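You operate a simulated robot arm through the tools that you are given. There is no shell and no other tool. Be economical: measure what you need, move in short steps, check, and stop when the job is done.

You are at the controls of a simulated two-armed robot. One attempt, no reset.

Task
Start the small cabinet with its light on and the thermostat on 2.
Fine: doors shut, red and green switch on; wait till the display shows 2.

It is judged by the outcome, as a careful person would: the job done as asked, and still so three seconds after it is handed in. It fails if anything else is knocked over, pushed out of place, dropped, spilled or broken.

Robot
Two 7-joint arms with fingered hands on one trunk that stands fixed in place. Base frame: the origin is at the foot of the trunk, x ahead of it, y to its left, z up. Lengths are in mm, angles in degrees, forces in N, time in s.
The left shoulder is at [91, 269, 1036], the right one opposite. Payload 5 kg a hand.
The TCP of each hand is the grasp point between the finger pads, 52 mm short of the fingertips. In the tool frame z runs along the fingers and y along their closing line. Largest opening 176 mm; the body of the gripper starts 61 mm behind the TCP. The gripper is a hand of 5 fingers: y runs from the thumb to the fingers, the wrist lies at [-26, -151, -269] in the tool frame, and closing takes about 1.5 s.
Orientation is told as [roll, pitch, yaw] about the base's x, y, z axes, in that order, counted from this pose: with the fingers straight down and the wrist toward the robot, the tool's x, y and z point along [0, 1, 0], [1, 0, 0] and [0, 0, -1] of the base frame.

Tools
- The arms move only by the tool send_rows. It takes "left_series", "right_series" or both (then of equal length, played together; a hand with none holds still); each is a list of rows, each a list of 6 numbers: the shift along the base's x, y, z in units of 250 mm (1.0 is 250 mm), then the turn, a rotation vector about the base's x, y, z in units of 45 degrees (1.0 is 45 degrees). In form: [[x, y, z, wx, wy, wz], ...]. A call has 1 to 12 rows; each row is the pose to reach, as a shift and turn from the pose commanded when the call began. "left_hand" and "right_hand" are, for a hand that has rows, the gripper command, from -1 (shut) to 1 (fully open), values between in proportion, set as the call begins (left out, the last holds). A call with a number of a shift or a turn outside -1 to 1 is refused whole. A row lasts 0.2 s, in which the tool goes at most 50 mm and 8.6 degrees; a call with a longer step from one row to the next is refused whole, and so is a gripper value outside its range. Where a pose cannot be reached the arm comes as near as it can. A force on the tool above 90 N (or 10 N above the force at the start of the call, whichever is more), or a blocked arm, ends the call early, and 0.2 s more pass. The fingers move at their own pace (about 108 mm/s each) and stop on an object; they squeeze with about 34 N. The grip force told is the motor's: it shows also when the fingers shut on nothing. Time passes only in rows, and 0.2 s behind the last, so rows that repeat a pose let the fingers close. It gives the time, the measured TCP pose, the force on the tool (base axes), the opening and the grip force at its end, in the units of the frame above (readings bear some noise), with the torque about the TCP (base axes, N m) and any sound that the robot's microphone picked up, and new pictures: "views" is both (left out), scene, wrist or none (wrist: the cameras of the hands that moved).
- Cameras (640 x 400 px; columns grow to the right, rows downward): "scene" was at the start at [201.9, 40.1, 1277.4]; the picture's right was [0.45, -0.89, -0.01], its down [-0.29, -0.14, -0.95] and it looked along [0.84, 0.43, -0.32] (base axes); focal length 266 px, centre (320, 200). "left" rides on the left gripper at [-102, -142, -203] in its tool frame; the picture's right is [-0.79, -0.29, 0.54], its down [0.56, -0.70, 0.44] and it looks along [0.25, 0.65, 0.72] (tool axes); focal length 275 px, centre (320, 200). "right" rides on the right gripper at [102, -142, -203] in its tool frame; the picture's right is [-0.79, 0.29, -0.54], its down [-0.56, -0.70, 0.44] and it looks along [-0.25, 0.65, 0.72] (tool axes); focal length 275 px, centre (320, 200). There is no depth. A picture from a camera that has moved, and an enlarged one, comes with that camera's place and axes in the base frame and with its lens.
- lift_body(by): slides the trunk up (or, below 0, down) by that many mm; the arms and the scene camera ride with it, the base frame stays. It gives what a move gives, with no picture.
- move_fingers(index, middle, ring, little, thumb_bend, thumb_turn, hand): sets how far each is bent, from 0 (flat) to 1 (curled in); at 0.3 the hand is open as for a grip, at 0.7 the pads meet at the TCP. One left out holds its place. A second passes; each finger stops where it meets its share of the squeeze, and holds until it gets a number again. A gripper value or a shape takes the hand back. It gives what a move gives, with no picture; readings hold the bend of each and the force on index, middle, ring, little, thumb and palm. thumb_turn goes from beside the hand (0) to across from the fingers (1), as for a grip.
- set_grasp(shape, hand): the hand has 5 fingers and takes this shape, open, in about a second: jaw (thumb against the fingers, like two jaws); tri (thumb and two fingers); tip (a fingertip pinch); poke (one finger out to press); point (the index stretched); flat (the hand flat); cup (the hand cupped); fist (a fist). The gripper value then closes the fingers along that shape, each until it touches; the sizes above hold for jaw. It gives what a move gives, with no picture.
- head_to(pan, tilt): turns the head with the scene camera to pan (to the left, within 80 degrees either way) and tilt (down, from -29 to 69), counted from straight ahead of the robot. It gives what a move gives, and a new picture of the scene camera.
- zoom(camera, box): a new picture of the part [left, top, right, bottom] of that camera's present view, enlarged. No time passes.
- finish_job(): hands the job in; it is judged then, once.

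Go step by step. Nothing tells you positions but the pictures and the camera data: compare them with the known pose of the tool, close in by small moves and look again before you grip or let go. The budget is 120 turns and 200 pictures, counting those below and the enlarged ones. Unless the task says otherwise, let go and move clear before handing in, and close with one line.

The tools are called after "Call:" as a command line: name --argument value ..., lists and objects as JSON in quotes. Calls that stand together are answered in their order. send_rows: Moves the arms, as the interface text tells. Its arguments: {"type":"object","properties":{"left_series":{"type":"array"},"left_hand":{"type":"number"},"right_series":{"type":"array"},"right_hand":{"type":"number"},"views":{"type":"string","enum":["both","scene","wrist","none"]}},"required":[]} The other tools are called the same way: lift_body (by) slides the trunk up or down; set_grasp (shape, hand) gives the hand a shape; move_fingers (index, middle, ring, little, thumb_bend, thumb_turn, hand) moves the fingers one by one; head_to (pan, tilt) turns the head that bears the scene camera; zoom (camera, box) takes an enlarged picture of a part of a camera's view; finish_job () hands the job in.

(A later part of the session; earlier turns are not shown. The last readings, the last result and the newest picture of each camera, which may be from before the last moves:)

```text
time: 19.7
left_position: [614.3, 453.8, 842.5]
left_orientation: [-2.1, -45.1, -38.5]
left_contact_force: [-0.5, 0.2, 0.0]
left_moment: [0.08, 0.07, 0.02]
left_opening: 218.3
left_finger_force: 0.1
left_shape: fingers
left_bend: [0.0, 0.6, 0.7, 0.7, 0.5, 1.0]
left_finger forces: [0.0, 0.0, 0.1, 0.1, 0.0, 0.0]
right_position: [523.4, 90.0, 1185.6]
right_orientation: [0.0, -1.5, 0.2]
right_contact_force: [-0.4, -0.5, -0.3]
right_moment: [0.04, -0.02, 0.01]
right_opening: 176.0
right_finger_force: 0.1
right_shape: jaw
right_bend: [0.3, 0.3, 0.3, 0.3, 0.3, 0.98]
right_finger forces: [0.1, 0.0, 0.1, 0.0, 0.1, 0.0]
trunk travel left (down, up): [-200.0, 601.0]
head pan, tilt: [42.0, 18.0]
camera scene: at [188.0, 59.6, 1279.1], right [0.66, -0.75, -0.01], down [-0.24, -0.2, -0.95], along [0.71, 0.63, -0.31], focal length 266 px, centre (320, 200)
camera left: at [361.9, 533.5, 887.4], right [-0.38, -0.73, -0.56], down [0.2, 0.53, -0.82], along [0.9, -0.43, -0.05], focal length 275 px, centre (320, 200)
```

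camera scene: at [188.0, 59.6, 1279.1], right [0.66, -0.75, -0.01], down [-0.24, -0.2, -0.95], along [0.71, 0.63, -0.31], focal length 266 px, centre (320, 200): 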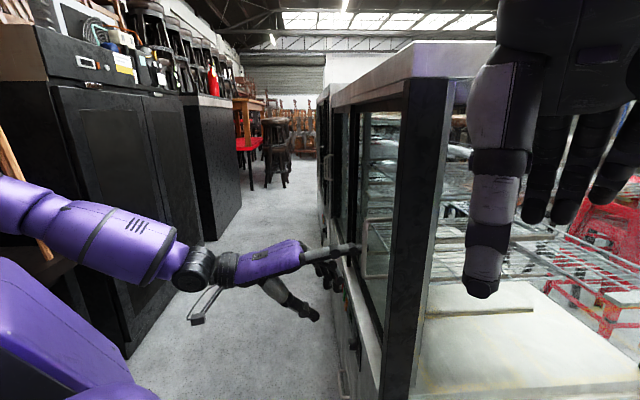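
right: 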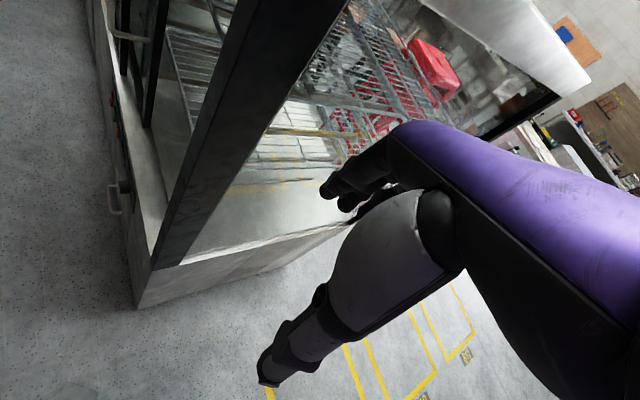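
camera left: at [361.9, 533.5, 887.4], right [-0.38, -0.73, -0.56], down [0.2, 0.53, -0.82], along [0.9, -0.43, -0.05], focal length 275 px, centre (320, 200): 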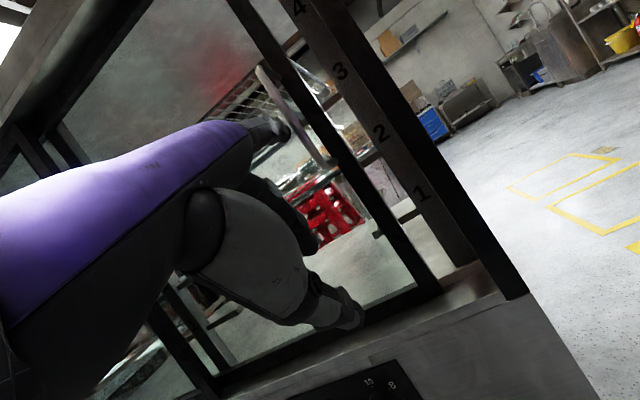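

The door is nearly shut. I'll continue in smaller steps until it stops.

Call:
send_rows --left_series '[[-0.057, -0.056, 0, 0, 0, 0], [-0.114, -0.112, 0, 0, 0, 0], [-0.171, -0.168, 0, 0, 0, 0], [-0.228, -0.224, 0, 0, 0, 0]]' --views "both"

```text
time: 20.7
left_position: [559.1, 397.1, 842.1]
left_orientation: [-2.2, -44.9, -38.3]
left_contact_force: [3.9, 6.5, 0.7]
left_moment: [-0.77, 0.51, 0.8]
left_opening: 217.3
left_finger_force: 3.4
left_shape: fingers
left_bend: [0.0, 0.6, 0.7, 0.7, 0.5, 1.0]
left_finger forces: [7.6, 0.0, 0.0, 0.0, 0.1, 0.0]
right_position: [523.6, 90.9, 1184.5]
right_orientation: [0.0, -1.4, 0.1]
right_contact_force: [-0.3, 0.5, 0.3]
right_moment: [-0.01, 0.04, 0.03]
right_opening: 175.8
right_finger_force: 0.0
right_shape: jaw
right_bend: [0.3, 0.3, 0.3, 0.3, 0.3, 0.98]
right_finger forces: [0.1, 0.0, 0.0, 0.1, 0.0, 0.0]
trunk travel left (down, up): [-200.0, 601.0]
head pan, tilt: [42.0, 18.0]
camera scene: at [188.6, 60.3, 1278.9], right [0.66, -0.75, -0.01], down [-0.24, -0.2, -0.95], along [0.71, 0.63, -0.31], focal length 266 px, centre (320, 200)
camera left: at [306.6, 476.6, 888.4], right [-0.38, -0.73, -0.56], down [0.2, 0.53, -0.82], along [0.9, -0.43, -0.05], focal length 275 px, centre (320, 200)
```

scene: 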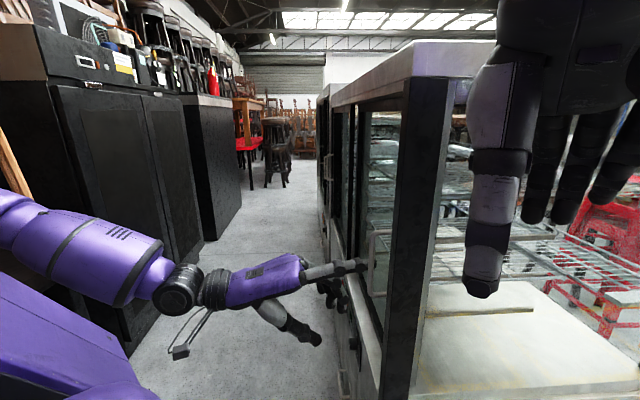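
left: 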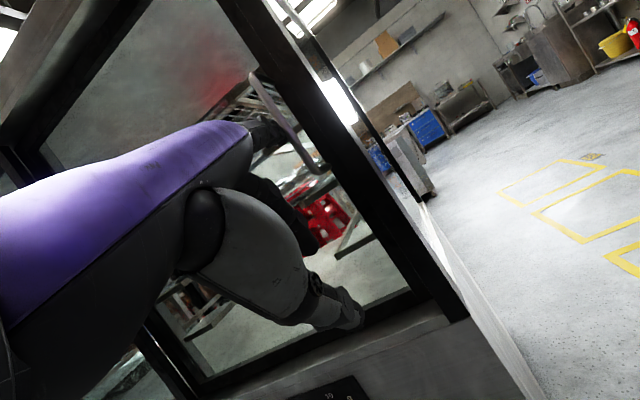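

Call:
send_rows --left_series '[[-0.04, -0.04, 0, 0, 0, 0], [-0.08, -0.078, 0, 0, 0, 0], [-0.08, -0.078, 0, 0, 0, 0]]' --views "wrist"

Call:
zoom --camera "left" --box '[180, 0, 500, 330]'

Call:
zoom --camera "scene" --box '[310, 60, 460, 380]'

```text
time: 21.5
left_position: [543.3, 381.9, 842.5]
left_orientation: [-2.3, -45.1, -38.3]
left_contact_force: [15.4, 7.8, 0.7]
left_moment: [-1.02, 1.85, 1.63]
left_opening: 217.6
left_finger_force: 7.0
left_shape: fingers
left_bend: [0.0, 0.6, 0.7, 0.7, 0.5, 1.0]
left_finger forces: [13.9, 0.0, 0.1, 0.1, 0.1, 0.1]
left hand out of reach, approached as far as the arm can: row 2, 3
right_position: [523.5, 90.2, 1186.2]
right_orientation: [0.0, -1.4, 0.1]
right_contact_force: [1.1, -0.4, 0.0]
right_moment: [0.03, 0.0, 0.03]
right_opening: 176.0
right_finger_force: 0.0
right_shape: jaw
right_bend: [0.3, 0.3, 0.3, 0.3, 0.3, 0.98]
right_finger forces: [0.0, 0.1, 0.0, 0.0, 0.0, 0.0]
trunk travel left (down, up): [-200.0, 601.0]
head pan, tilt: [42.0, 18.0]
camera left: at [292.0, 461.2, 885.7], right [-0.38, -0.73, -0.56], down [0.2, 0.53, -0.83], along [0.9, -0.43, -0.05], focal length 275 px, centre (320, 200)
```

left: 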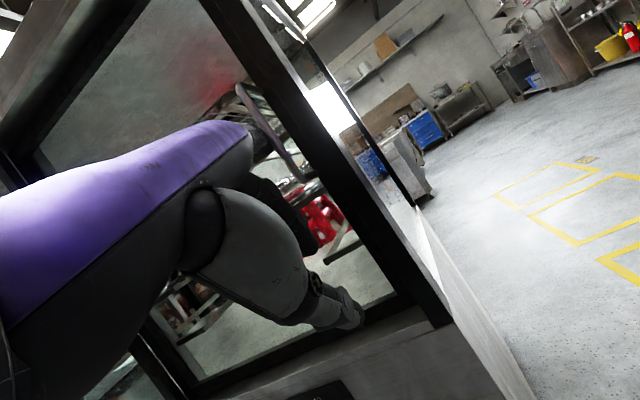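

```text
1.21 times, centred on (340, 165) of left
camera zoom: at [292.0, 461.2, 885.7], right [-0.38, -0.73, -0.56], down [0.2, 0.53, -0.83], along [0.9, -0.43, -0.05], focal length 334 px, centre (296, 242)
```

zoom: 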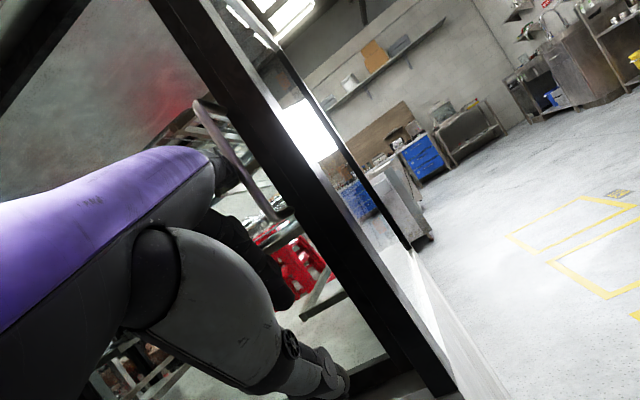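

```text
1.25 times, centred on (385, 220) of scene
camera zoom: at [189.2, 60.3, 1278.7], right [0.66, -0.75, -0.01], down [-0.24, -0.2, -0.95], along [0.71, 0.63, -0.31], focal length 332 px, centre (239, 175)
```

zoom: 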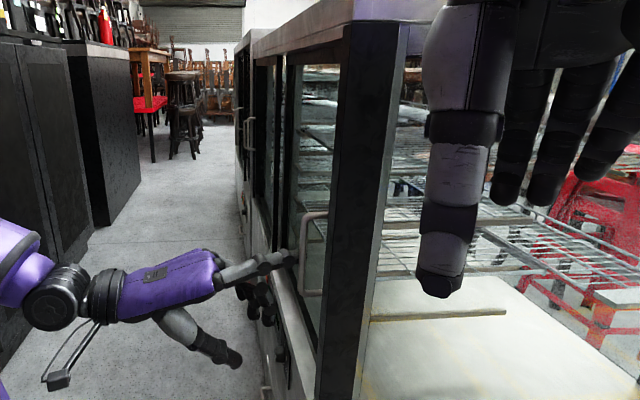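

The force is climbing with little movement, so the door seems to be at its stop. I'll release the bar and back out to look at the whole front.

Call:
send_rows --left_series '[[0.06, 0.06, 0, 0, 0, 0], [0.12, 0.12, 0, 0, 0, 0], [0.02, 0.22, 0, 0, 0, 0], [-0.08, 0.32, 0, 0, 0, 0], [-0.18, 0.43, 0, 0, 0, 0], [-0.22, 0.56, 0, 0, 0, 0], [-0.22, 0.7, 0, 0, 0, 0], [-0.22, 0.84, 0, 0, 0, 0]]' --views "both"

Call:
zoom --camera "left" --box '[240, 0, 640, 260]'

```text
time: 23.3
left_position: [487.8, 592.2, 842.5]
left_orientation: [-2.4, -45.0, -38.3]
left_contact_force: [1.2, -0.4, -0.2]
left_moment: [-0.07, -0.01, 0.02]
left_opening: 218.3
left_finger_force: 0.0
left_shape: fingers
left_bend: [0.0, 0.6, 0.7, 0.7, 0.5, 1.0]
left_finger forces: [0.1, 0.0, 0.1, 0.1, 0.1, 0.1]
right_position: [523.1, 90.9, 1186.0]
right_orientation: [0.0, -1.3, 0.2]
right_contact_force: [-0.2, 0.8, -0.5]
right_moment: [-0.08, 0.0, -0.01]
right_opening: 176.1
right_finger_force: 0.0
right_shape: jaw
right_bend: [0.3, 0.3, 0.3, 0.3, 0.3, 0.98]
right_finger forces: [0.1, 0.0, 0.1, 0.1, 0.0, 0.0]
trunk travel left (down, up): [-200.0, 601.0]
head pan, tilt: [42.0, 18.0]
camera scene: at [188.1, 60.5, 1278.7], right [0.66, -0.75, -0.01], down [-0.24, -0.2, -0.95], along [0.71, 0.63, -0.31], focal length 266 px, centre (320, 200)
camera left: at [234.8, 671.8, 888.3], right [-0.38, -0.73, -0.56], down [0.2, 0.53, -0.83], along [0.9, -0.43, -0.05], focal length 275 px, centre (320, 200)
```

scene: 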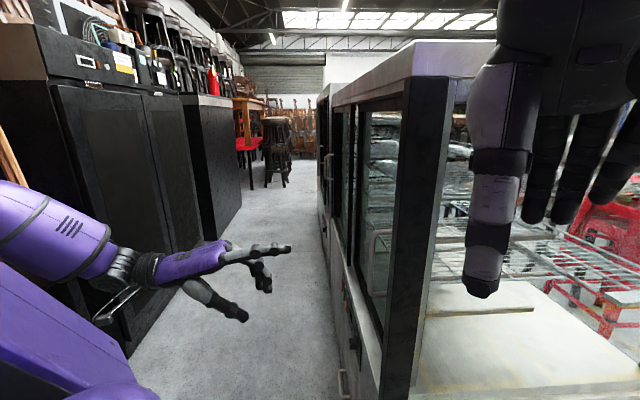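
left: 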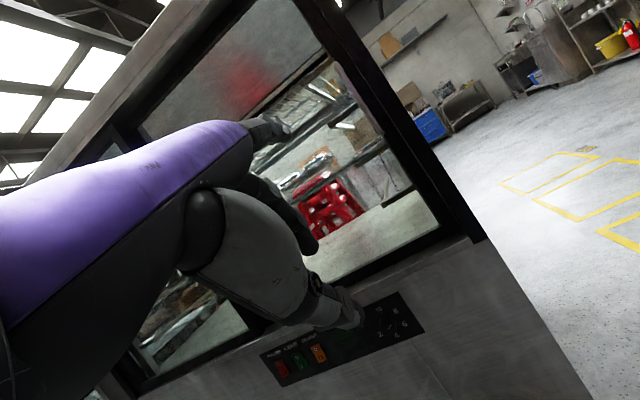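

```text
1.54 times, centred on (440, 130) of left
camera zoom: at [234.8, 671.8, 888.3], right [-0.38, -0.73, -0.56], down [0.2, 0.53, -0.83], along [0.9, -0.43, -0.05], focal length 424 px, centre (135, 308)
```

zoom: 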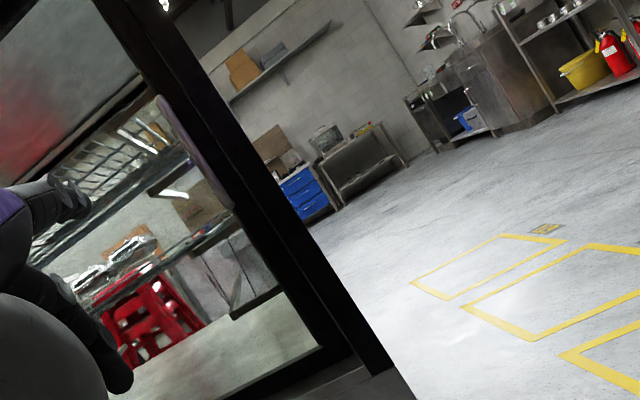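

The right door now sits flush against the post. Next I'll bring the index finger, tilted down a little, toward the red switch.

Call:
send_rows --left_series '[[0.128, 0.08, -0.1, 0.054, 0.07, 0], [0.256, 0.16, -0.2, 0.108, 0.14, 0], [0.384, 0.24, -0.32, 0.162, 0.21, 0], [0.512, 0.32, -0.44, 0.216, 0.28, 0], [0.64, 0.4, -0.56, 0.27, 0.35, 0]]' --views "none"

Call:
send_rows --left_series '[[0.128, 0.07, -0.1, 0, 0, 0.1], [0.256, 0.14, -0.2, 0, 0, 0.2], [0.384, 0.2, -0.32, 0, 0, 0.3], [0.512, 0.27, -0.44, 0, 0, 0.4], [0.644, 0.336, -0.56, 0, 0, 0.51], [0.644, 0.336, -0.56, 0, 0, 0.51]]' --views "both"

```text
time: 24.5
left_position: [649.3, 691.7, 699.1]
left_orientation: [-2.5, -24.9, -38.0]
left_contact_force: [0.7, 0.3, -1.9]
left_moment: [-0.12, 0.0, -0.01]
left_opening: 218.3
left_finger_force: 0.1
left_shape: fingers
left_bend: [0.0, 0.6, 0.7, 0.7, 0.5, 1.0]
left_finger forces: [0.0, 0.1, 0.0, 0.1, 0.0, 0.0]
right_position: [524.0, 90.4, 1184.1]
right_orientation: [-0.1, -1.2, 0.1]
right_contact_force: [1.1, 1.6, -0.5]
right_moment: [-0.07, 0.08, 0.01]
right_opening: 175.8
right_finger_force: 0.0
right_shape: jaw
right_bend: [0.3, 0.3, 0.3, 0.3, 0.3, 0.98]
right_finger forces: [0.0, 0.0, 0.1, 0.1, 0.1, 0.0]
trunk travel left (down, up): [-200.0, 601.0]
head pan, tilt: [42.0, 18.0]
```

```text
time: 26.1
left_position: [907.1, 777.5, 804.1]
left_orientation: [3.6, -42.4, -18.6]
left_contact_force: [2.5, -4.7, 19.3]
left_moment: [1.04, 1.5, 0.08]
left_opening: 218.4
left_finger_force: 0.1
left_shape: fingers
left_bend: [0.0, 0.6, 0.7, 0.7, 0.5, 1.0]
left_finger forces: [0.0, 0.0, 0.1, 0.0, 0.1, 0.0]
right_position: [500.6, 95.9, 1191.7]
right_orientation: [0.3, -2.2, 0.6]
right_contact_force: [-6.9, 4.3, 3.2]
right_moment: [-0.64, -0.76, -0.22]
right_opening: 176.0
right_finger_force: 0.0
right_shape: jaw
right_bend: [0.3, 0.3, 0.3, 0.3, 0.3, 0.98]
right_finger forces: [0.0, 0.0, 0.0, 0.0, 0.1, 0.0]
trunk travel left (down, up): [-200.0, 601.0]
head pan, tilt: [42.0, 18.0]
stopped in row 6 (left hand): the arm was blocked; the commanded pose is now the measured one
camera scene: at [184.9, 59.4, 1285.9], right [0.65, -0.76, -0.01], down [-0.19, -0.15, -0.97], along [0.74, 0.63, -0.24], focal length 266 px, centre (320, 200)
camera left: at [644.1, 744.8, 853.0], right [-0.07, -0.78, -0.63], down [-0.05, 0.63, -0.77], along [1.0, -0.02, -0.08], focal length 275 px, centre (320, 200)
```

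scene: 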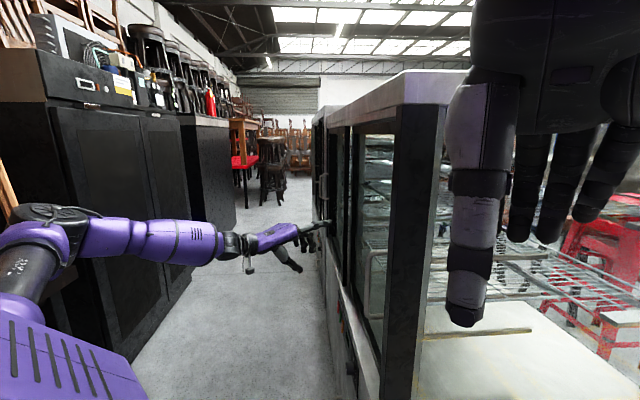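
left: 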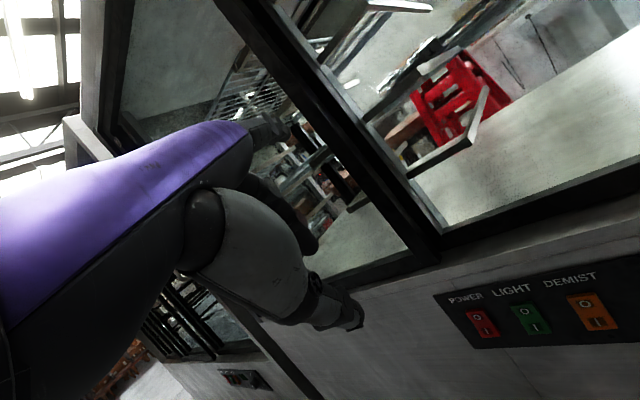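

The arm was blocked and the hand rode up. I'll look toward the elbow to see what it touched.

Call:
head_to --pan 78 --tilt 40

```text
time: 27.1
left_position: [904.6, 779.1, 787.9]
left_orientation: [3.3, -41.2, -18.3]
left_contact_force: [0.5, -0.4, 0.8]
left_moment: [0.04, 0.07, 0.02]
left_opening: 218.1
left_finger_force: 0.0
left_shape: fingers
left_bend: [0.0, 0.6, 0.7, 0.7, 0.5, 1.0]
left_finger forces: [0.0, 0.0, 0.0, 0.0, 0.0, 0.0]
right_position: [504.9, 94.1, 1191.7]
right_orientation: [0.4, -2.0, 0.6]
right_contact_force: [0.1, 0.4, 0.6]
right_moment: [0.01, -0.05, -0.01]
right_opening: 175.8
right_finger_force: 0.2
right_shape: jaw
right_bend: [0.3, 0.3, 0.3, 0.3, 0.3, 0.98]
right_finger forces: [0.0, 0.0, 0.0, 0.0, 0.1, 0.0]
trunk travel left (down, up): [-200.0, 601.0]
head pan, tilt: [78.0, 40.0]
camera scene: at [189.2, 58.6, 1284.8], right [0.65, -0.76, -0.01], down [-0.2, -0.16, -0.97], along [0.73, 0.63, -0.25], focal length 266 px, centre (320, 200)
```

scene: 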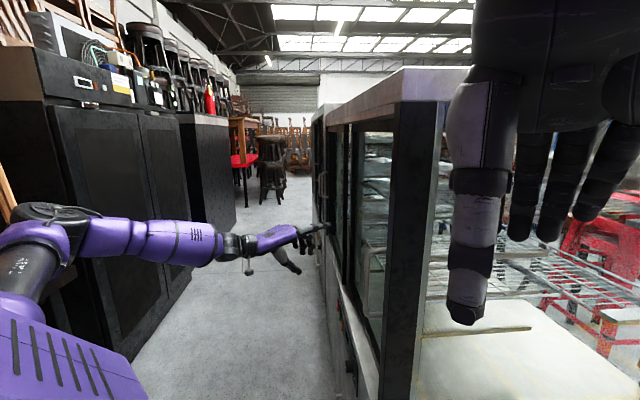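

Call:
head_to --pan 78 --tilt 41

```text
time: 27.7
left_position: [904.0, 777.7, 785.7]
left_orientation: [3.3, -41.2, -18.2]
left_contact_force: [0.4, 0.8, -0.2]
left_moment: [0.04, 0.04, -0.01]
left_opening: 218.2
left_finger_force: 0.0
left_shape: fingers
left_bend: [0.0, 0.6, 0.7, 0.7, 0.5, 1.0]
left_finger forces: [0.1, 0.1, 0.0, 0.0, 0.1, 0.0]
right_position: [507.1, 94.8, 1190.7]
right_orientation: [0.4, -2.1, 0.6]
right_contact_force: [0.3, -0.4, -0.3]
right_moment: [0.0, 0.02, 0.0]
right_opening: 175.8
right_finger_force: 0.1
right_shape: jaw
right_bend: [0.3, 0.3, 0.3, 0.3, 0.3, 0.98]
right_finger forces: [0.0, 0.0, 0.0, 0.1, 0.1, 0.1]
trunk travel left (down, up): [-200.0, 601.0]
head pan, tilt: [78.0, 41.0]
camera scene: at [189.9, 58.7, 1284.3], right [0.65, -0.76, -0.01], down [-0.2, -0.16, -0.97], along [0.73, 0.63, -0.25], focal length 266 px, centre (320, 200)
```

scene: 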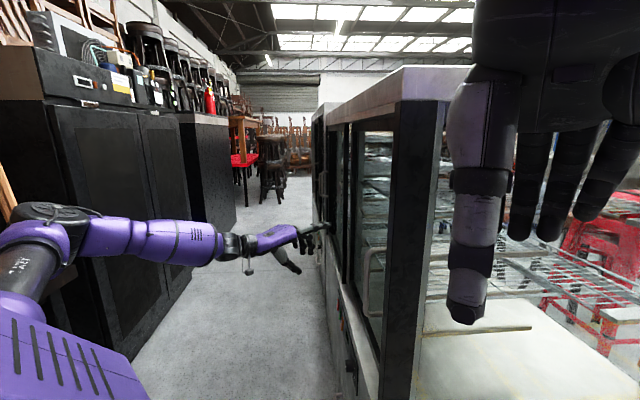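

The head did not turn: the left upper arm seems to be pressing against it, which also explains the block. I'll draw the arm back the way it came.

Call:
send_rows --left_series '[[-0.15, -0.02, -0.04, 0, 0, 0], [-0.3, -0.05, -0.08, 0, 0, 0], [-0.45, -0.1, -0.12, 0, 0, 0], [-0.6, -0.15, -0.16, 0, 0, 0], [-0.75, -0.2, -0.2, 0, 0, 0], [-0.75, -0.2, -0.2, 0, 0, 0]]' --views "none"

Call:
head_to --pan 78 --tilt 40

```text
time: 28.5
left_position: [790.7, 754.9, 716.1]
left_orientation: [-5.7, -38.8, -10.0]
left_contact_force: [-10.3, -0.8, -7.7]
left_moment: [-0.25, -1.31, 0.66]
left_opening: 218.1
left_finger_force: 0.0
left_shape: fingers
left_bend: [0.0, 0.6, 0.7, 0.7, 0.5, 1.0]
left_finger forces: [0.1, 0.0, 0.0, 0.1, 0.0, 0.1]
right_position: [485.8, 93.5, 1202.9]
right_orientation: [1.5, -3.0, 0.8]
right_contact_force: [-6.9, -7.5, 2.1]
right_moment: [0.87, -0.89, -0.01]
right_opening: 176.1
right_finger_force: 0.0
right_shape: jaw
right_bend: [0.3, 0.3, 0.3, 0.3, 0.3, 0.98]
right_finger forces: [0.0, 0.0, 0.0, 0.1, 0.0, 0.1]
trunk travel left (down, up): [-200.0, 601.0]
head pan, tilt: [78.0, 41.0]
stopped in row 3 (left hand): the force on the tool passed its limit at 101 N (the readings are from after the stop); the commanded pose is now the measured one
```

```text
time: 29.1
left_position: [798.0, 756.8, 717.3]
left_orientation: [-5.6, -39.0, -10.1]
left_contact_force: [0.1, 0.7, -1.7]
left_moment: [-0.14, -0.07, -0.06]
left_opening: 217.9
left_finger_force: 0.1
left_shape: fingers
left_bend: [0.0, 0.6, 0.7, 0.7, 0.5, 1.0]
left_finger forces: [0.1, 0.1, 0.0, 0.0, 0.1, 0.0]
right_position: [490.9, 97.7, 1200.0]
right_orientation: [1.0, -2.7, 0.9]
right_contact_force: [0.8, 0.9, -0.9]
right_moment: [-0.09, 0.15, -0.01]
right_opening: 175.8
right_finger_force: 0.1
right_shape: jaw
right_bend: [0.3, 0.3, 0.3, 0.3, 0.3, 0.98]
right_finger forces: [0.0, 0.0, 0.0, 0.0, 0.0, 0.1]
trunk travel left (down, up): [-200.0, 601.0]
head pan, tilt: [78.0, 40.0]
camera scene: at [186.2, 62.6, 1296.1], right [0.69, -0.72, -0.01], down [-0.1, -0.08, -0.99], along [0.72, 0.69, -0.13], focal length 266 px, centre (320, 200)
```

scene: 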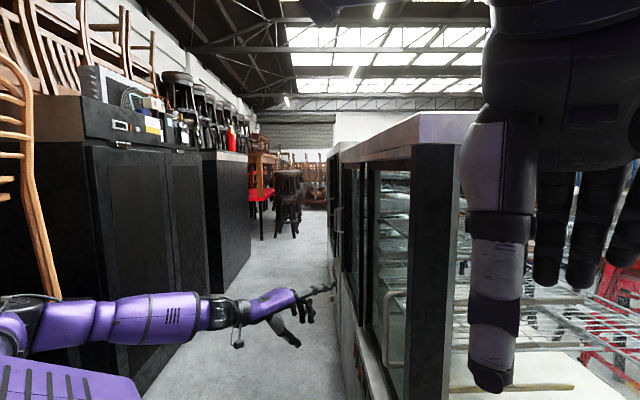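

The upper arm is resting against the head. I'll turn the head away and up to free it before moving the arm.

Call:
head_to --pan 10 --tilt 10

```text
time: 30.5
left_position: [799.7, 756.7, 719.5]
left_orientation: [-5.5, -39.1, -10.2]
left_contact_force: [0.1, -0.7, 0.0]
left_moment: [0.01, 0.09, -0.02]
left_opening: 218.3
left_finger_force: 0.0
left_shape: fingers
left_bend: [0.0, 0.6, 0.7, 0.7, 0.5, 1.0]
left_finger forces: [0.0, 0.0, 0.0, 0.0, 0.1, 0.0]
right_position: [490.6, 97.1, 1199.7]
right_orientation: [1.1, -2.9, 1.0]
right_contact_force: [0.2, -0.4, -0.2]
right_moment: [0.05, 0.05, 0.03]
right_opening: 176.0
right_finger_force: 0.1
right_shape: jaw
right_bend: [0.3, 0.3, 0.3, 0.3, 0.3, 0.98]
right_finger forces: [0.1, 0.1, 0.0, 0.0, 0.0, 0.0]
trunk travel left (down, up): [-200.0, 601.0]
head pan, tilt: [10.0, 10.0]
camera scene: at [210.3, 14.0, 1290.5], right [0.17, -0.98, 0.0], down [-0.19, -0.03, -0.98], along [0.97, 0.17, -0.19], focal length 266 px, centre (320, 200)
```

scene: 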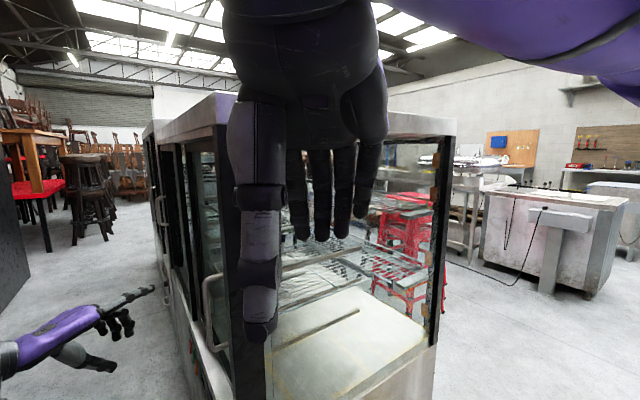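

Call:
head_to --pan 75 --tilt 12

```text
time: 31.8
left_position: [798.1, 756.2, 719.2]
left_orientation: [-5.6, -39.1, -10.2]
left_contact_force: [-0.4, 0.2, -0.1]
left_moment: [0.02, -0.01, -0.02]
left_opening: 218.2
left_finger_force: 0.1
left_shape: fingers
left_bend: [0.0, 0.6, 0.7, 0.7, 0.5, 1.0]
left_finger forces: [0.1, 0.1, 0.0, 0.0, 0.1, 0.0]
right_position: [489.4, 97.4, 1199.1]
right_orientation: [1.2, -2.8, 0.9]
right_contact_force: [0.1, -0.1, 0.0]
right_moment: [0.0, -0.02, 0.01]
right_opening: 175.8
right_finger_force: 0.1
right_shape: jaw
right_bend: [0.3, 0.3, 0.3, 0.3, 0.3, 0.98]
right_finger forces: [0.0, 0.0, 0.0, 0.0, 0.0, 0.0]
trunk travel left (down, up): [-200.0, 601.0]
head pan, tilt: [75.0, 12.0]
camera scene: at [184.7, 62.2, 1297.3], right [0.7, -0.72, -0.01], down [-0.09, -0.07, -0.99], along [0.71, 0.69, -0.11], focal length 266 px, centre (320, 200)
```

scene: 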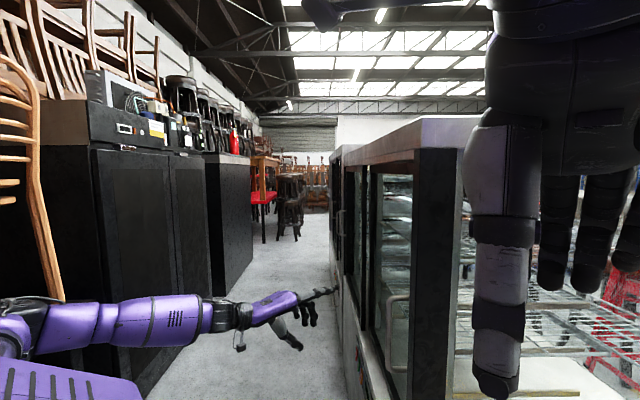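

Call:
head_to --pan 25 --tilt 15

Call:
send_rows --left_series '[[-0.08, -0.02, 0, 0, 0, -0.1], [-0.16, -0.05, 0, 0, 0, -0.2], [-0.24, -0.08, 0, 0, 0, -0.3], [-0.32, -0.11, 0, 0, 0, -0.4]]' --views "none"

```text
time: 33.0
left_position: [798.6, 757.0, 719.0]
left_orientation: [-5.7, -39.1, -10.1]
left_contact_force: [-0.3, -0.1, 0.8]
left_moment: [-0.01, -0.02, 0.01]
left_opening: 218.2
left_finger_force: 0.0
left_shape: fingers
left_bend: [0.0, 0.6, 0.7, 0.7, 0.5, 1.0]
left_finger forces: [0.0, 0.0, 0.1, 0.0, 0.0, 0.0]
right_position: [489.5, 97.8, 1199.9]
right_orientation: [1.1, -2.9, 1.1]
right_contact_force: [-0.4, 0.3, 0.7]
right_moment: [-0.03, -0.02, -0.02]
right_opening: 176.1
right_finger_force: 0.0
right_shape: jaw
right_bend: [0.3, 0.3, 0.3, 0.3, 0.3, 0.98]
right_finger forces: [0.0, 0.0, 0.1, 0.1, 0.0, 0.0]
trunk travel left (down, up): [-200.0, 601.0]
head pan, tilt: [25.0, 15.0]
camera scene: at [202.9, 37.7, 1282.5], right [0.42, -0.91, -0.01], down [-0.25, -0.11, -0.96], along [0.87, 0.41, -0.27], focal length 266 px, centre (320, 200)
```

scene: 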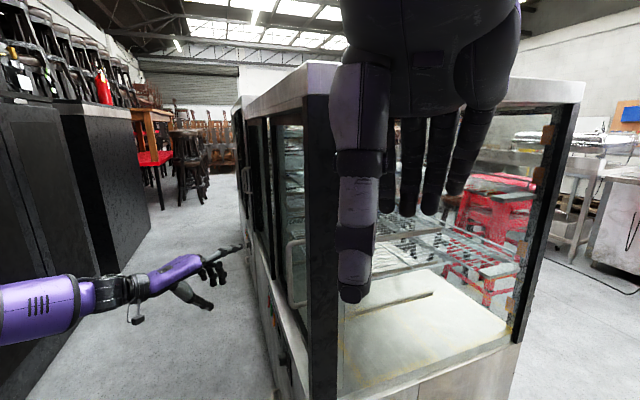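

```text
time: 34.0
left_position: [712.8, 728.9, 723.4]
left_orientation: [-5.7, -39.0, -28.3]
left_contact_force: [0.7, -0.2, 1.0]
left_moment: [0.07, 0.02, 0.01]
left_opening: 218.3
left_finger_force: 0.2
left_shape: fingers
left_bend: [0.0, 0.6, 0.7, 0.7, 0.5, 1.0]
left_finger forces: [0.0, 0.0, 0.0, 0.0, 0.0, 0.0]
right_position: [490.5, 98.1, 1199.6]
right_orientation: [1.1, -2.8, 1.0]
right_contact_force: [-0.6, -0.6, 0.2]
right_moment: [0.05, -0.03, 0.0]
right_opening: 176.0
right_finger_force: 0.1
right_shape: jaw
right_bend: [0.3, 0.3, 0.3, 0.3, 0.3, 0.98]
right_finger forces: [0.0, 0.0, 0.1, 0.0, 0.1, 0.1]
trunk travel left (down, up): [-200.0, 601.0]
head pan, tilt: [25.0, 15.0]
```

The arm moves freely with the head turned less to the left. I'll again approach the red switch.

Call:
send_rows --left_series '[[0.064, 0.03, -0.1, 0.035, 0.048, 0.048], [0.128, 0.06, -0.21, 0.07, 0.096, 0.096], [0.192, 0.09, -0.32, 0.105, 0.145, 0.145], [0.256, 0.12, -0.43, 0.14, 0.193, 0.193], [0.32, 0.15, -0.54, 0.175, 0.24, 0.24], [0.384, 0.188, -0.65, 0.21, 0.29, 0.29], [0.384, 0.188, -0.65, 0.21, 0.29, 0.29]]' --views "both"

```text
time: 35.6
left_position: [808.6, 775.5, 560.8]
left_orientation: [-1.5, -23.5, -17.3]
left_contact_force: [-0.3, 0.5, 0.6]
left_moment: [0.06, 0.05, 0.01]
left_opening: 218.2
left_finger_force: 0.1
left_shape: fingers
left_bend: [0.0, 0.6, 0.7, 0.7, 0.5, 1.0]
left_finger forces: [0.0, 0.1, 0.0, 0.0, 0.0, 0.0]
right_position: [489.6, 97.7, 1200.6]
right_orientation: [1.1, -2.9, 1.0]
right_contact_force: [0.2, 0.0, 0.6]
right_moment: [-0.01, -0.02, -0.01]
right_opening: 176.2
right_finger_force: 0.1
right_shape: jaw
right_bend: [0.3, 0.3, 0.3, 0.3, 0.3, 0.98]
right_finger forces: [0.1, 0.1, 0.0, 0.0, 0.0, 0.1]
trunk travel left (down, up): [-200.0, 601.0]
head pan, tilt: [25.0, 15.0]
camera scene: at [202.8, 37.4, 1282.7], right [0.42, -0.91, -0.01], down [-0.25, -0.11, -0.96], along [0.87, 0.41, -0.27], focal length 266 px, centre (320, 200)
camera left: at [576.9, 746.1, 692.7], right [-0.29, -0.75, -0.59], down [-0.28, 0.66, -0.7], along [0.91, -0.04, -0.4], focal length 275 px, centre (320, 200)
```

scene: 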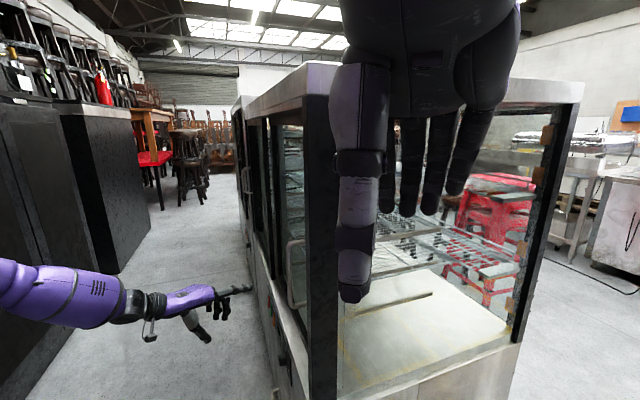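
left: 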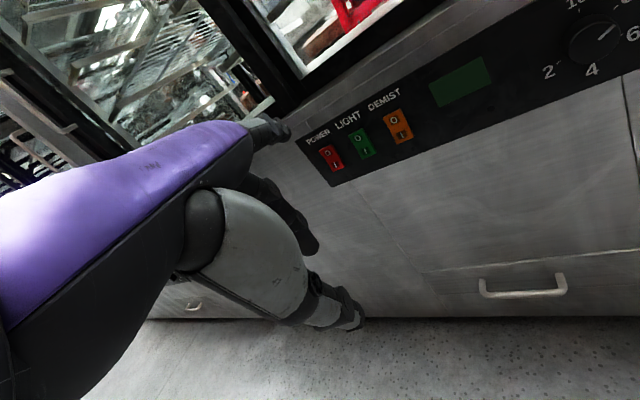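

The view of the panel is clear: red "I" half about (1003,670,535), green "I" about (959,627,541), with the index tip near (949,702,641). I'll lower to just in front of the red switch.

Call:
send_rows --left_series '[[0.04, -0.01, -0.14, 0, 0, 0], [0.08, -0.03, -0.28, 0, 0, 0], [0.128, -0.044, -0.416, 0, 0, 0], [0.128, -0.044, -0.416, 0, 0, 0]]' --views "both"

Call:
zoom --camera "left" --box '[220, 40, 420, 165]'

Call:
zoom --camera "scene" --box '[200, 270, 320, 360]'

```text
time: 36.6
left_position: [833.9, 767.9, 483.6]
left_orientation: [-1.4, -23.3, -17.4]
left_contact_force: [0.1, 0.9, -1.0]
left_moment: [-0.13, 0.04, -0.09]
left_opening: 218.3
left_finger_force: 0.0
left_shape: fingers
left_bend: [0.0, 0.6, 0.7, 0.7, 0.5, 1.0]
left_finger forces: [0.1, 0.0, 0.1, 0.1, 0.0, 0.1]
left hand out of reach, approached as far as the arm can: row 3, 4
right_position: [488.6, 99.3, 1199.3]
right_orientation: [0.9, -2.9, 1.1]
right_contact_force: [-1.1, 1.9, 0.3]
right_moment: [-0.27, -0.11, -0.03]
right_opening: 175.8
right_finger_force: 0.1
right_shape: jaw
right_bend: [0.3, 0.3, 0.3, 0.3, 0.3, 0.98]
right_finger forces: [0.0, 0.0, 0.0, 0.0, 0.0, 0.0]
trunk travel left (down, up): [-200.0, 601.0]
head pan, tilt: [25.0, 15.0]
camera scene: at [202.9, 39.0, 1282.6], right [0.42, -0.91, 0.0], down [-0.25, -0.11, -0.96], along [0.87, 0.41, -0.27], focal length 266 px, centre (320, 200)
camera left: at [601.5, 738.4, 614.7], right [-0.29, -0.75, -0.59], down [-0.28, 0.66, -0.7], along [0.91, -0.04, -0.4], focal length 275 px, centre (320, 200)
```

scene: 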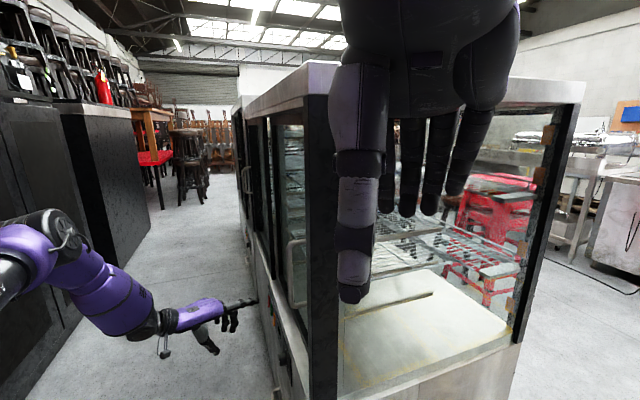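
left: 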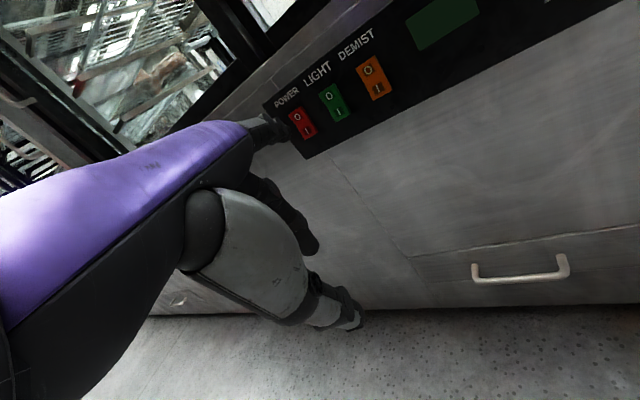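

```text
3.20 times, centred on (320, 102) of left
camera zoom: at [601.5, 738.4, 614.7], right [-0.29, -0.75, -0.59], down [-0.28, 0.66, -0.7], along [0.91, -0.04, -0.4], focal length 881 px, centre (320, 512)
```

zoom: 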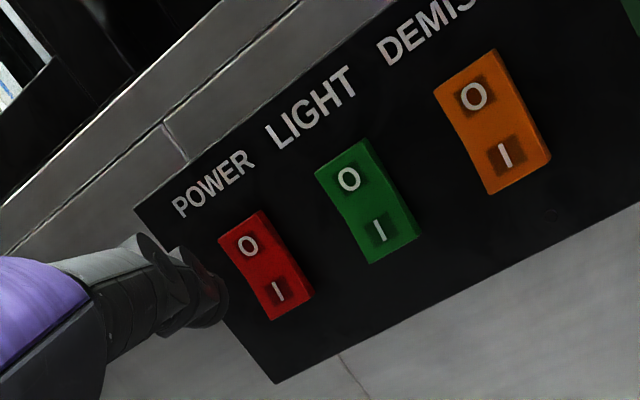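

```text
4.44 times, centred on (260, 315) of scene
camera zoom: at [202.9, 39.0, 1282.6], right [0.42, -0.91, 0.0], down [-0.25, -0.11, -0.96], along [0.87, 0.41, -0.27], focal length 1180 px, centre (587, -311)
```

zoom: 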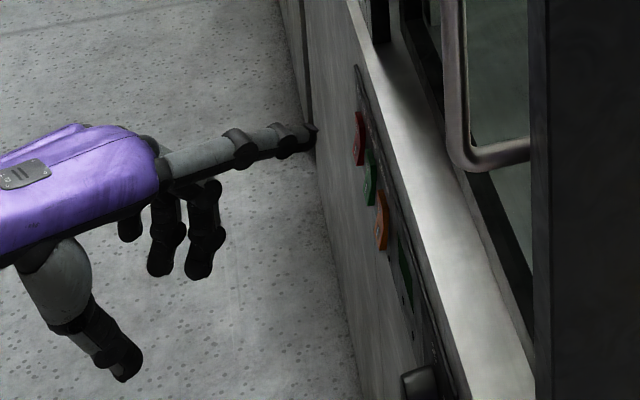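

The tip is lined up with the red switch but about 25 mm high, and the arm is at its reach limit. I'll lower the trunk 80 mm with the hand backed off first, then correct.

Call:
send_rows --left_series '[[-0.1, 0.1, 0.1, 0, 0, 0], [-0.1, 0.1, 0.2, 0, 0, 0], [-0.1, 0.1, 0.2, 0, 0, 0]]' --views "none"

Call:
lift_body --by -80

Call:
zoom --camera "scene" --box '[0, 0, 640, 400]'

```text
time: 37.4
left_position: [806.1, 792.4, 531.1]
left_orientation: [-1.5, -23.3, -17.2]
left_contact_force: [0.3, 0.3, -1.0]
left_moment: [-0.03, -0.06, 0.01]
left_opening: 218.3
left_finger_force: 0.0
left_shape: fingers
left_bend: [0.0, 0.6, 0.7, 0.7, 0.5, 1.0]
left_finger forces: [0.0, 0.0, 0.0, 0.0, 0.1, 0.0]
right_position: [489.4, 98.0, 1198.6]
right_orientation: [1.1, -2.8, 1.1]
right_contact_force: [0.6, 0.3, -0.9]
right_moment: [0.02, 0.03, 0.0]
right_opening: 176.3
right_finger_force: 0.0
right_shape: jaw
right_bend: [0.3, 0.3, 0.3, 0.3, 0.3, 0.98]
right_finger forces: [0.1, 0.0, 0.1, 0.0, 0.1, 0.0]
trunk travel left (down, up): [-200.0, 601.0]
head pan, tilt: [25.0, 15.0]
```

```text
time: 38.6
left_position: [808.3, 791.3, 453.5]
left_orientation: [-1.3, -23.4, -17.4]
left_contact_force: [0.0, -0.9, 2.3]
left_moment: [0.12, 0.06, 0.0]
left_opening: 218.2
left_finger_force: 0.0
left_shape: fingers
left_bend: [0.0, 0.6, 0.7, 0.7, 0.5, 1.0]
left_finger forces: [0.0, 0.0, 0.0, 0.1, 0.0, 0.0]
right_position: [490.6, 93.1, 1120.5]
right_orientation: [0.5, -3.0, 0.4]
right_contact_force: [-0.9, -1.2, 1.2]
right_moment: [0.03, -0.14, 0.05]
right_opening: 176.0
right_finger_force: 0.0
right_shape: jaw
right_bend: [0.3, 0.3, 0.3, 0.3, 0.3, 0.98]
right_finger forces: [0.1, 0.1, 0.1, 0.0, 0.1, 0.0]
trunk travel left (down, up): [-120.0, 681.0]
head pan, tilt: [25.0, 15.0]
```

```text
1.00 times, centred on (320, 200) of scene (not enlarged: the box is as wide or as high as the picture)
camera zoom: at [237.5, 36.0, 1205.2], right [0.41, -0.91, -0.01], down [-0.18, -0.07, -0.98], along [0.89, 0.41, -0.19], focal length 266 px, centre (320, 200)
```

zoom: 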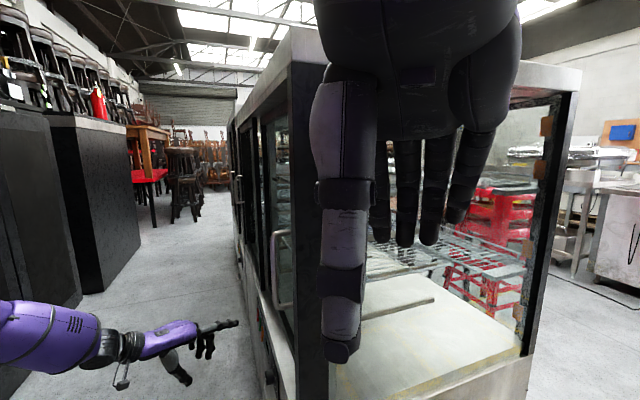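

The tip should be at about (945,719,530). I'll close to roughly 15 mm from the red switch and check.

Call:
send_rows --left_series '[[0.08, -0.05, 0.02, 0, 0, 0], [0.14, -0.11, 0.02, 0, 0, 0], [0.188, -0.152, 0.02, 0, 0, 0], [0.188, -0.152, 0.02, 0, 0, 0]]' --views "none"

Call:
zoom --camera "left" --box '[220, 40, 420, 165]'

Call:
zoom --camera "scene" --box '[200, 270, 320, 360]'

```text
time: 39.6
left_position: [853.8, 751.7, 455.7]
left_orientation: [-1.4, -23.4, -17.3]
left_contact_force: [-0.1, -0.7, -0.4]
left_moment: [-0.02, -0.01, -0.03]
left_opening: 218.1
left_finger_force: 0.0
left_shape: fingers
left_bend: [0.0, 0.6, 0.7, 0.7, 0.5, 1.0]
left_finger forces: [0.0, 0.1, 0.1, 0.1, 0.0, 0.1]
right_position: [490.7, 94.6, 1121.0]
right_orientation: [0.5, -3.0, 0.4]
right_contact_force: [-0.3, -0.3, 0.6]
right_moment: [0.0, 0.04, -0.01]
right_opening: 176.2
right_finger_force: 0.0
right_shape: jaw
right_bend: [0.3, 0.3, 0.3, 0.3, 0.3, 0.98]
right_finger forces: [0.1, 0.1, 0.0, 0.0, 0.1, 0.0]
trunk travel left (down, up): [-120.0, 681.0]
head pan, tilt: [25.0, 15.0]
```

```text
3.20 times, centred on (320, 102) of left
camera zoom: at [622.0, 722.7, 588.2], right [-0.29, -0.75, -0.59], down [-0.28, 0.66, -0.7], along [0.91, -0.04, -0.4], focal length 881 px, centre (320, 512)
```

zoom: 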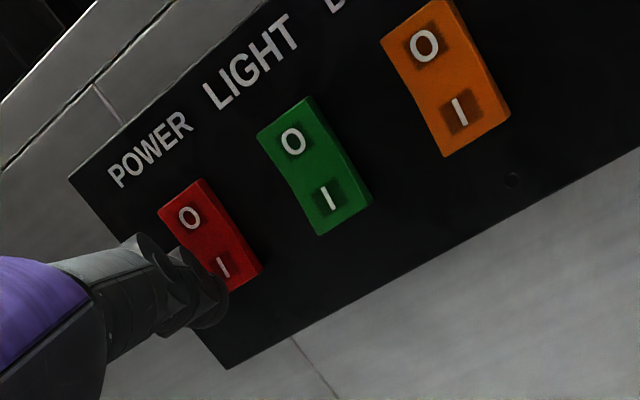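

```text
4.44 times, centred on (260, 315) of scene
camera zoom: at [238.6, 36.1, 1204.4], right [0.41, -0.91, -0.01], down [-0.18, -0.08, -0.98], along [0.89, 0.4, -0.2], focal length 1180 px, centre (587, -311)
```

zoom: 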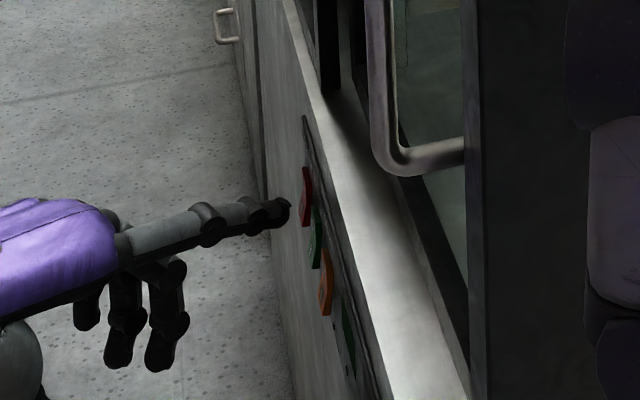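

The tip is right in front of the red "I". I'll press in slowly.

Call:
send_rows --left_series '[[0.014, -0.0145, 0, 0, 0, 0], [0.028, -0.029, 0, 0, 0, 0], [0.042, -0.043, 0, 0, 0, 0], [0.056, -0.057, 0, 0, 0, 0], [0.07, -0.072, 0, 0, 0, 0]]' --views "none"

Call:
zoom --camera "left" --box '[220, 40, 420, 165]'

```text
time: 40.8
left_position: [872.7, 738.9, 456.4]
left_orientation: [-1.4, -23.3, -17.2]
left_contact_force: [-4.6, 15.5, -2.7]
left_moment: [-0.88, 0.15, 2.02]
left_opening: 210.8
left_finger_force: 8.4
left_shape: fingers
left_bend: [0.02, 0.6, 0.7, 0.7, 0.5, 1.0]
left_finger forces: [16.6, 0.0, 0.0, 0.0, 0.1, 0.1]
right_position: [490.7, 94.4, 1118.0]
right_orientation: [0.5, -3.0, 0.6]
right_contact_force: [0.0, 0.6, -0.6]
right_moment: [-0.01, -0.06, 0.04]
right_opening: 175.7
right_finger_force: 0.0
right_shape: jaw
right_bend: [0.3, 0.3, 0.3, 0.3, 0.3, 0.98]
right_finger forces: [0.1, 0.0, 0.1, 0.0, 0.0, 0.0]
trunk travel left (down, up): [-120.0, 681.0]
head pan, tilt: [25.0, 15.0]
```

```text
3.20 times, centred on (320, 102) of left
camera zoom: at [640.6, 707.5, 588.1], right [-0.29, -0.75, -0.59], down [-0.28, 0.66, -0.7], along [0.91, -0.04, -0.4], focal length 881 px, centre (320, 512)
```

zoom: 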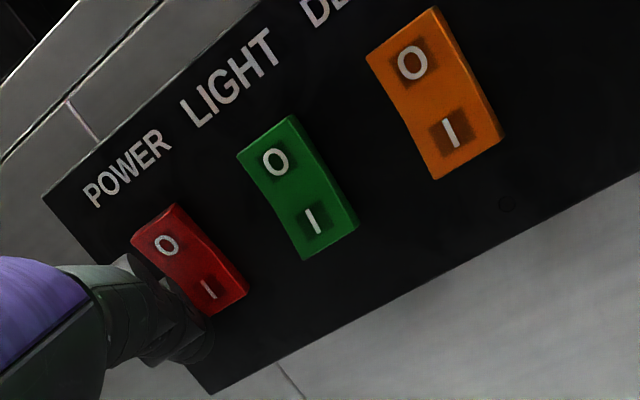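

The tip met the lower far edge of the switch rather than its face, with no click. I'll back off, shift up and toward the near side a little, and try again.

Call:
send_rows --left_series '[[-0.07, 0.072, 0, 0, 0, 0], [-0.1, 0.044, 0.06, 0, 0, 0], [-0.1, 0.044, 0.06, 0, 0, 0]]' --views "none"

Call:
zoom --camera "left" --box '[220, 40, 420, 165]'

Call:
zoom --camera "scene" --box '[235, 290, 295, 340]'

```text
time: 41.6
left_position: [849.0, 745.2, 474.2]
left_orientation: [-1.5, -23.3, -17.2]
left_contact_force: [0.2, -0.2, -0.4]
left_moment: [0.0, -0.01, 0.0]
left_opening: 218.3
left_finger_force: 0.0
left_shape: fingers
left_bend: [0.0, 0.6, 0.7, 0.7, 0.5, 1.0]
left_finger forces: [0.0, 0.0, 0.1, 0.0, 0.0, 0.1]
right_position: [491.4, 93.7, 1118.1]
right_orientation: [0.6, -2.8, 0.5]
right_contact_force: [0.0, -0.4, -0.1]
right_moment: [0.03, 0.04, 0.03]
right_opening: 176.1
right_finger_force: 0.0
right_shape: jaw
right_bend: [0.3, 0.3, 0.3, 0.3, 0.3, 0.98]
right_finger forces: [0.1, 0.0, 0.0, 0.1, 0.0, 0.1]
trunk travel left (down, up): [-120.0, 681.0]
head pan, tilt: [25.0, 15.0]
```

```text
3.20 times, centred on (320, 102) of left
camera zoom: at [617.2, 715.6, 605.7], right [-0.29, -0.75, -0.59], down [-0.28, 0.66, -0.7], along [0.91, -0.04, -0.4], focal length 881 px, centre (320, 512)
```

zoom: 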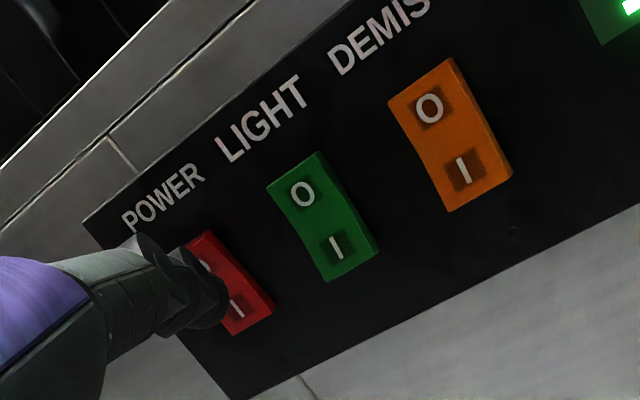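

```text
8.00 times, centred on (265, 315) of scene
camera zoom: at [239.0, 35.9, 1204.0], right [0.41, -0.91, -0.01], down [-0.18, -0.08, -0.98], along [0.89, 0.4, -0.2], focal length 2125 px, centre (760, -720)
```

zoom: 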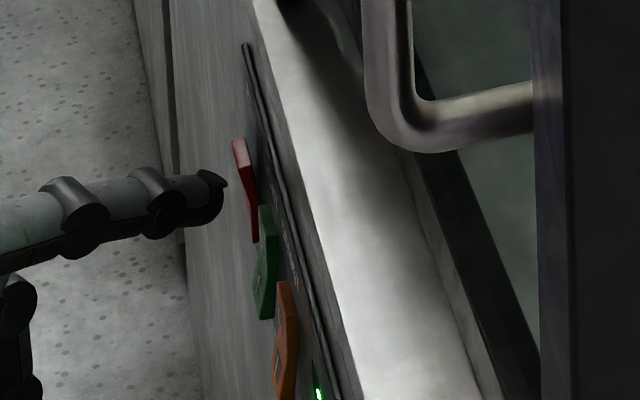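

The display is lit, so the red switch is on. Next is green, about 58 mm nearer along the panel.

Call:
send_rows --left_series '[[-0.06, 0.06, 0, 0, 0, 0], [-0.16, -0.06, -0.03, 0, 0, 0], [-0.22, -0.09, -0.04, 0, 0, 0], [-0.16, -0.152, -0.04, 0, 0, 0], [-0.16, -0.152, -0.04, 0, 0, 0]]' --views "none"

Call:
zoom --camera "left" --box '[220, 40, 420, 165]'

Call:
zoom --camera "scene" --box '[235, 290, 295, 340]'

```text
time: 42.8
left_position: [806.3, 707.3, 464.2]
left_orientation: [-1.4, -23.4, -17.4]
left_contact_force: [1.7, -0.7, 0.8]
left_moment: [0.04, 0.04, 0.02]
left_opening: 218.3
left_finger_force: 0.1
left_shape: fingers
left_bend: [0.0, 0.6, 0.7, 0.7, 0.5, 1.0]
left_finger forces: [0.0, 0.1, 0.0, 0.0, 0.0, 0.0]
right_position: [490.6, 94.0, 1118.8]
right_orientation: [0.6, -3.1, 0.5]
right_contact_force: [1.2, -1.5, -0.2]
right_moment: [0.1, 0.02, 0.06]
right_opening: 176.1
right_finger_force: 0.0
right_shape: jaw
right_bend: [0.3, 0.3, 0.3, 0.3, 0.3, 0.98]
right_finger forces: [0.0, 0.0, 0.1, 0.1, 0.0, 0.1]
trunk travel left (down, up): [-120.0, 681.0]
head pan, tilt: [25.0, 15.0]
```

```text
3.20 times, centred on (320, 102) of left
camera zoom: at [575.3, 678.6, 595.8], right [-0.29, -0.75, -0.59], down [-0.28, 0.66, -0.7], along [0.91, -0.04, -0.4], focal length 881 px, centre (320, 512)
```

zoom: 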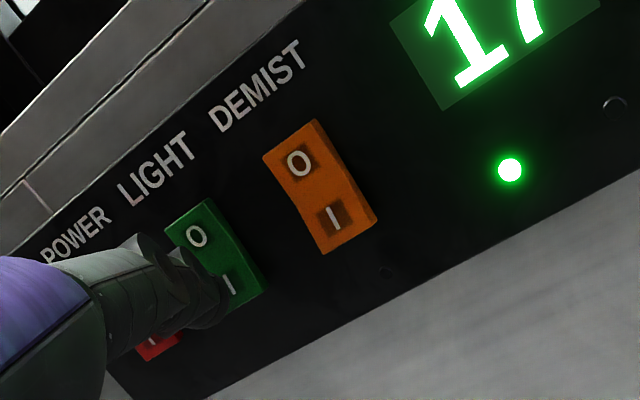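

```text
8.00 times, centred on (265, 315) of scene
camera zoom: at [238.8, 35.4, 1204.2], right [0.41, -0.91, -0.01], down [-0.18, -0.07, -0.98], along [0.9, 0.4, -0.2], focal length 2125 px, centre (760, -720)
```

zoom: 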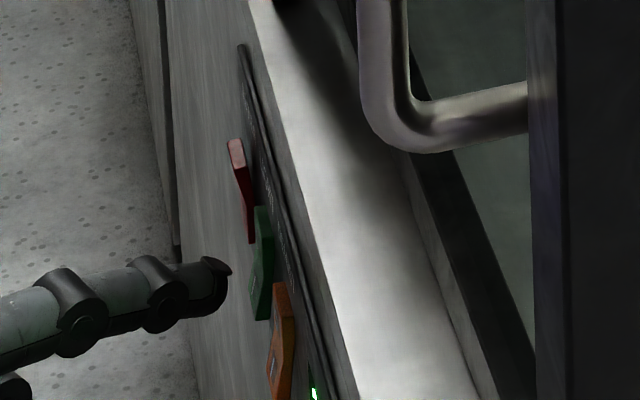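

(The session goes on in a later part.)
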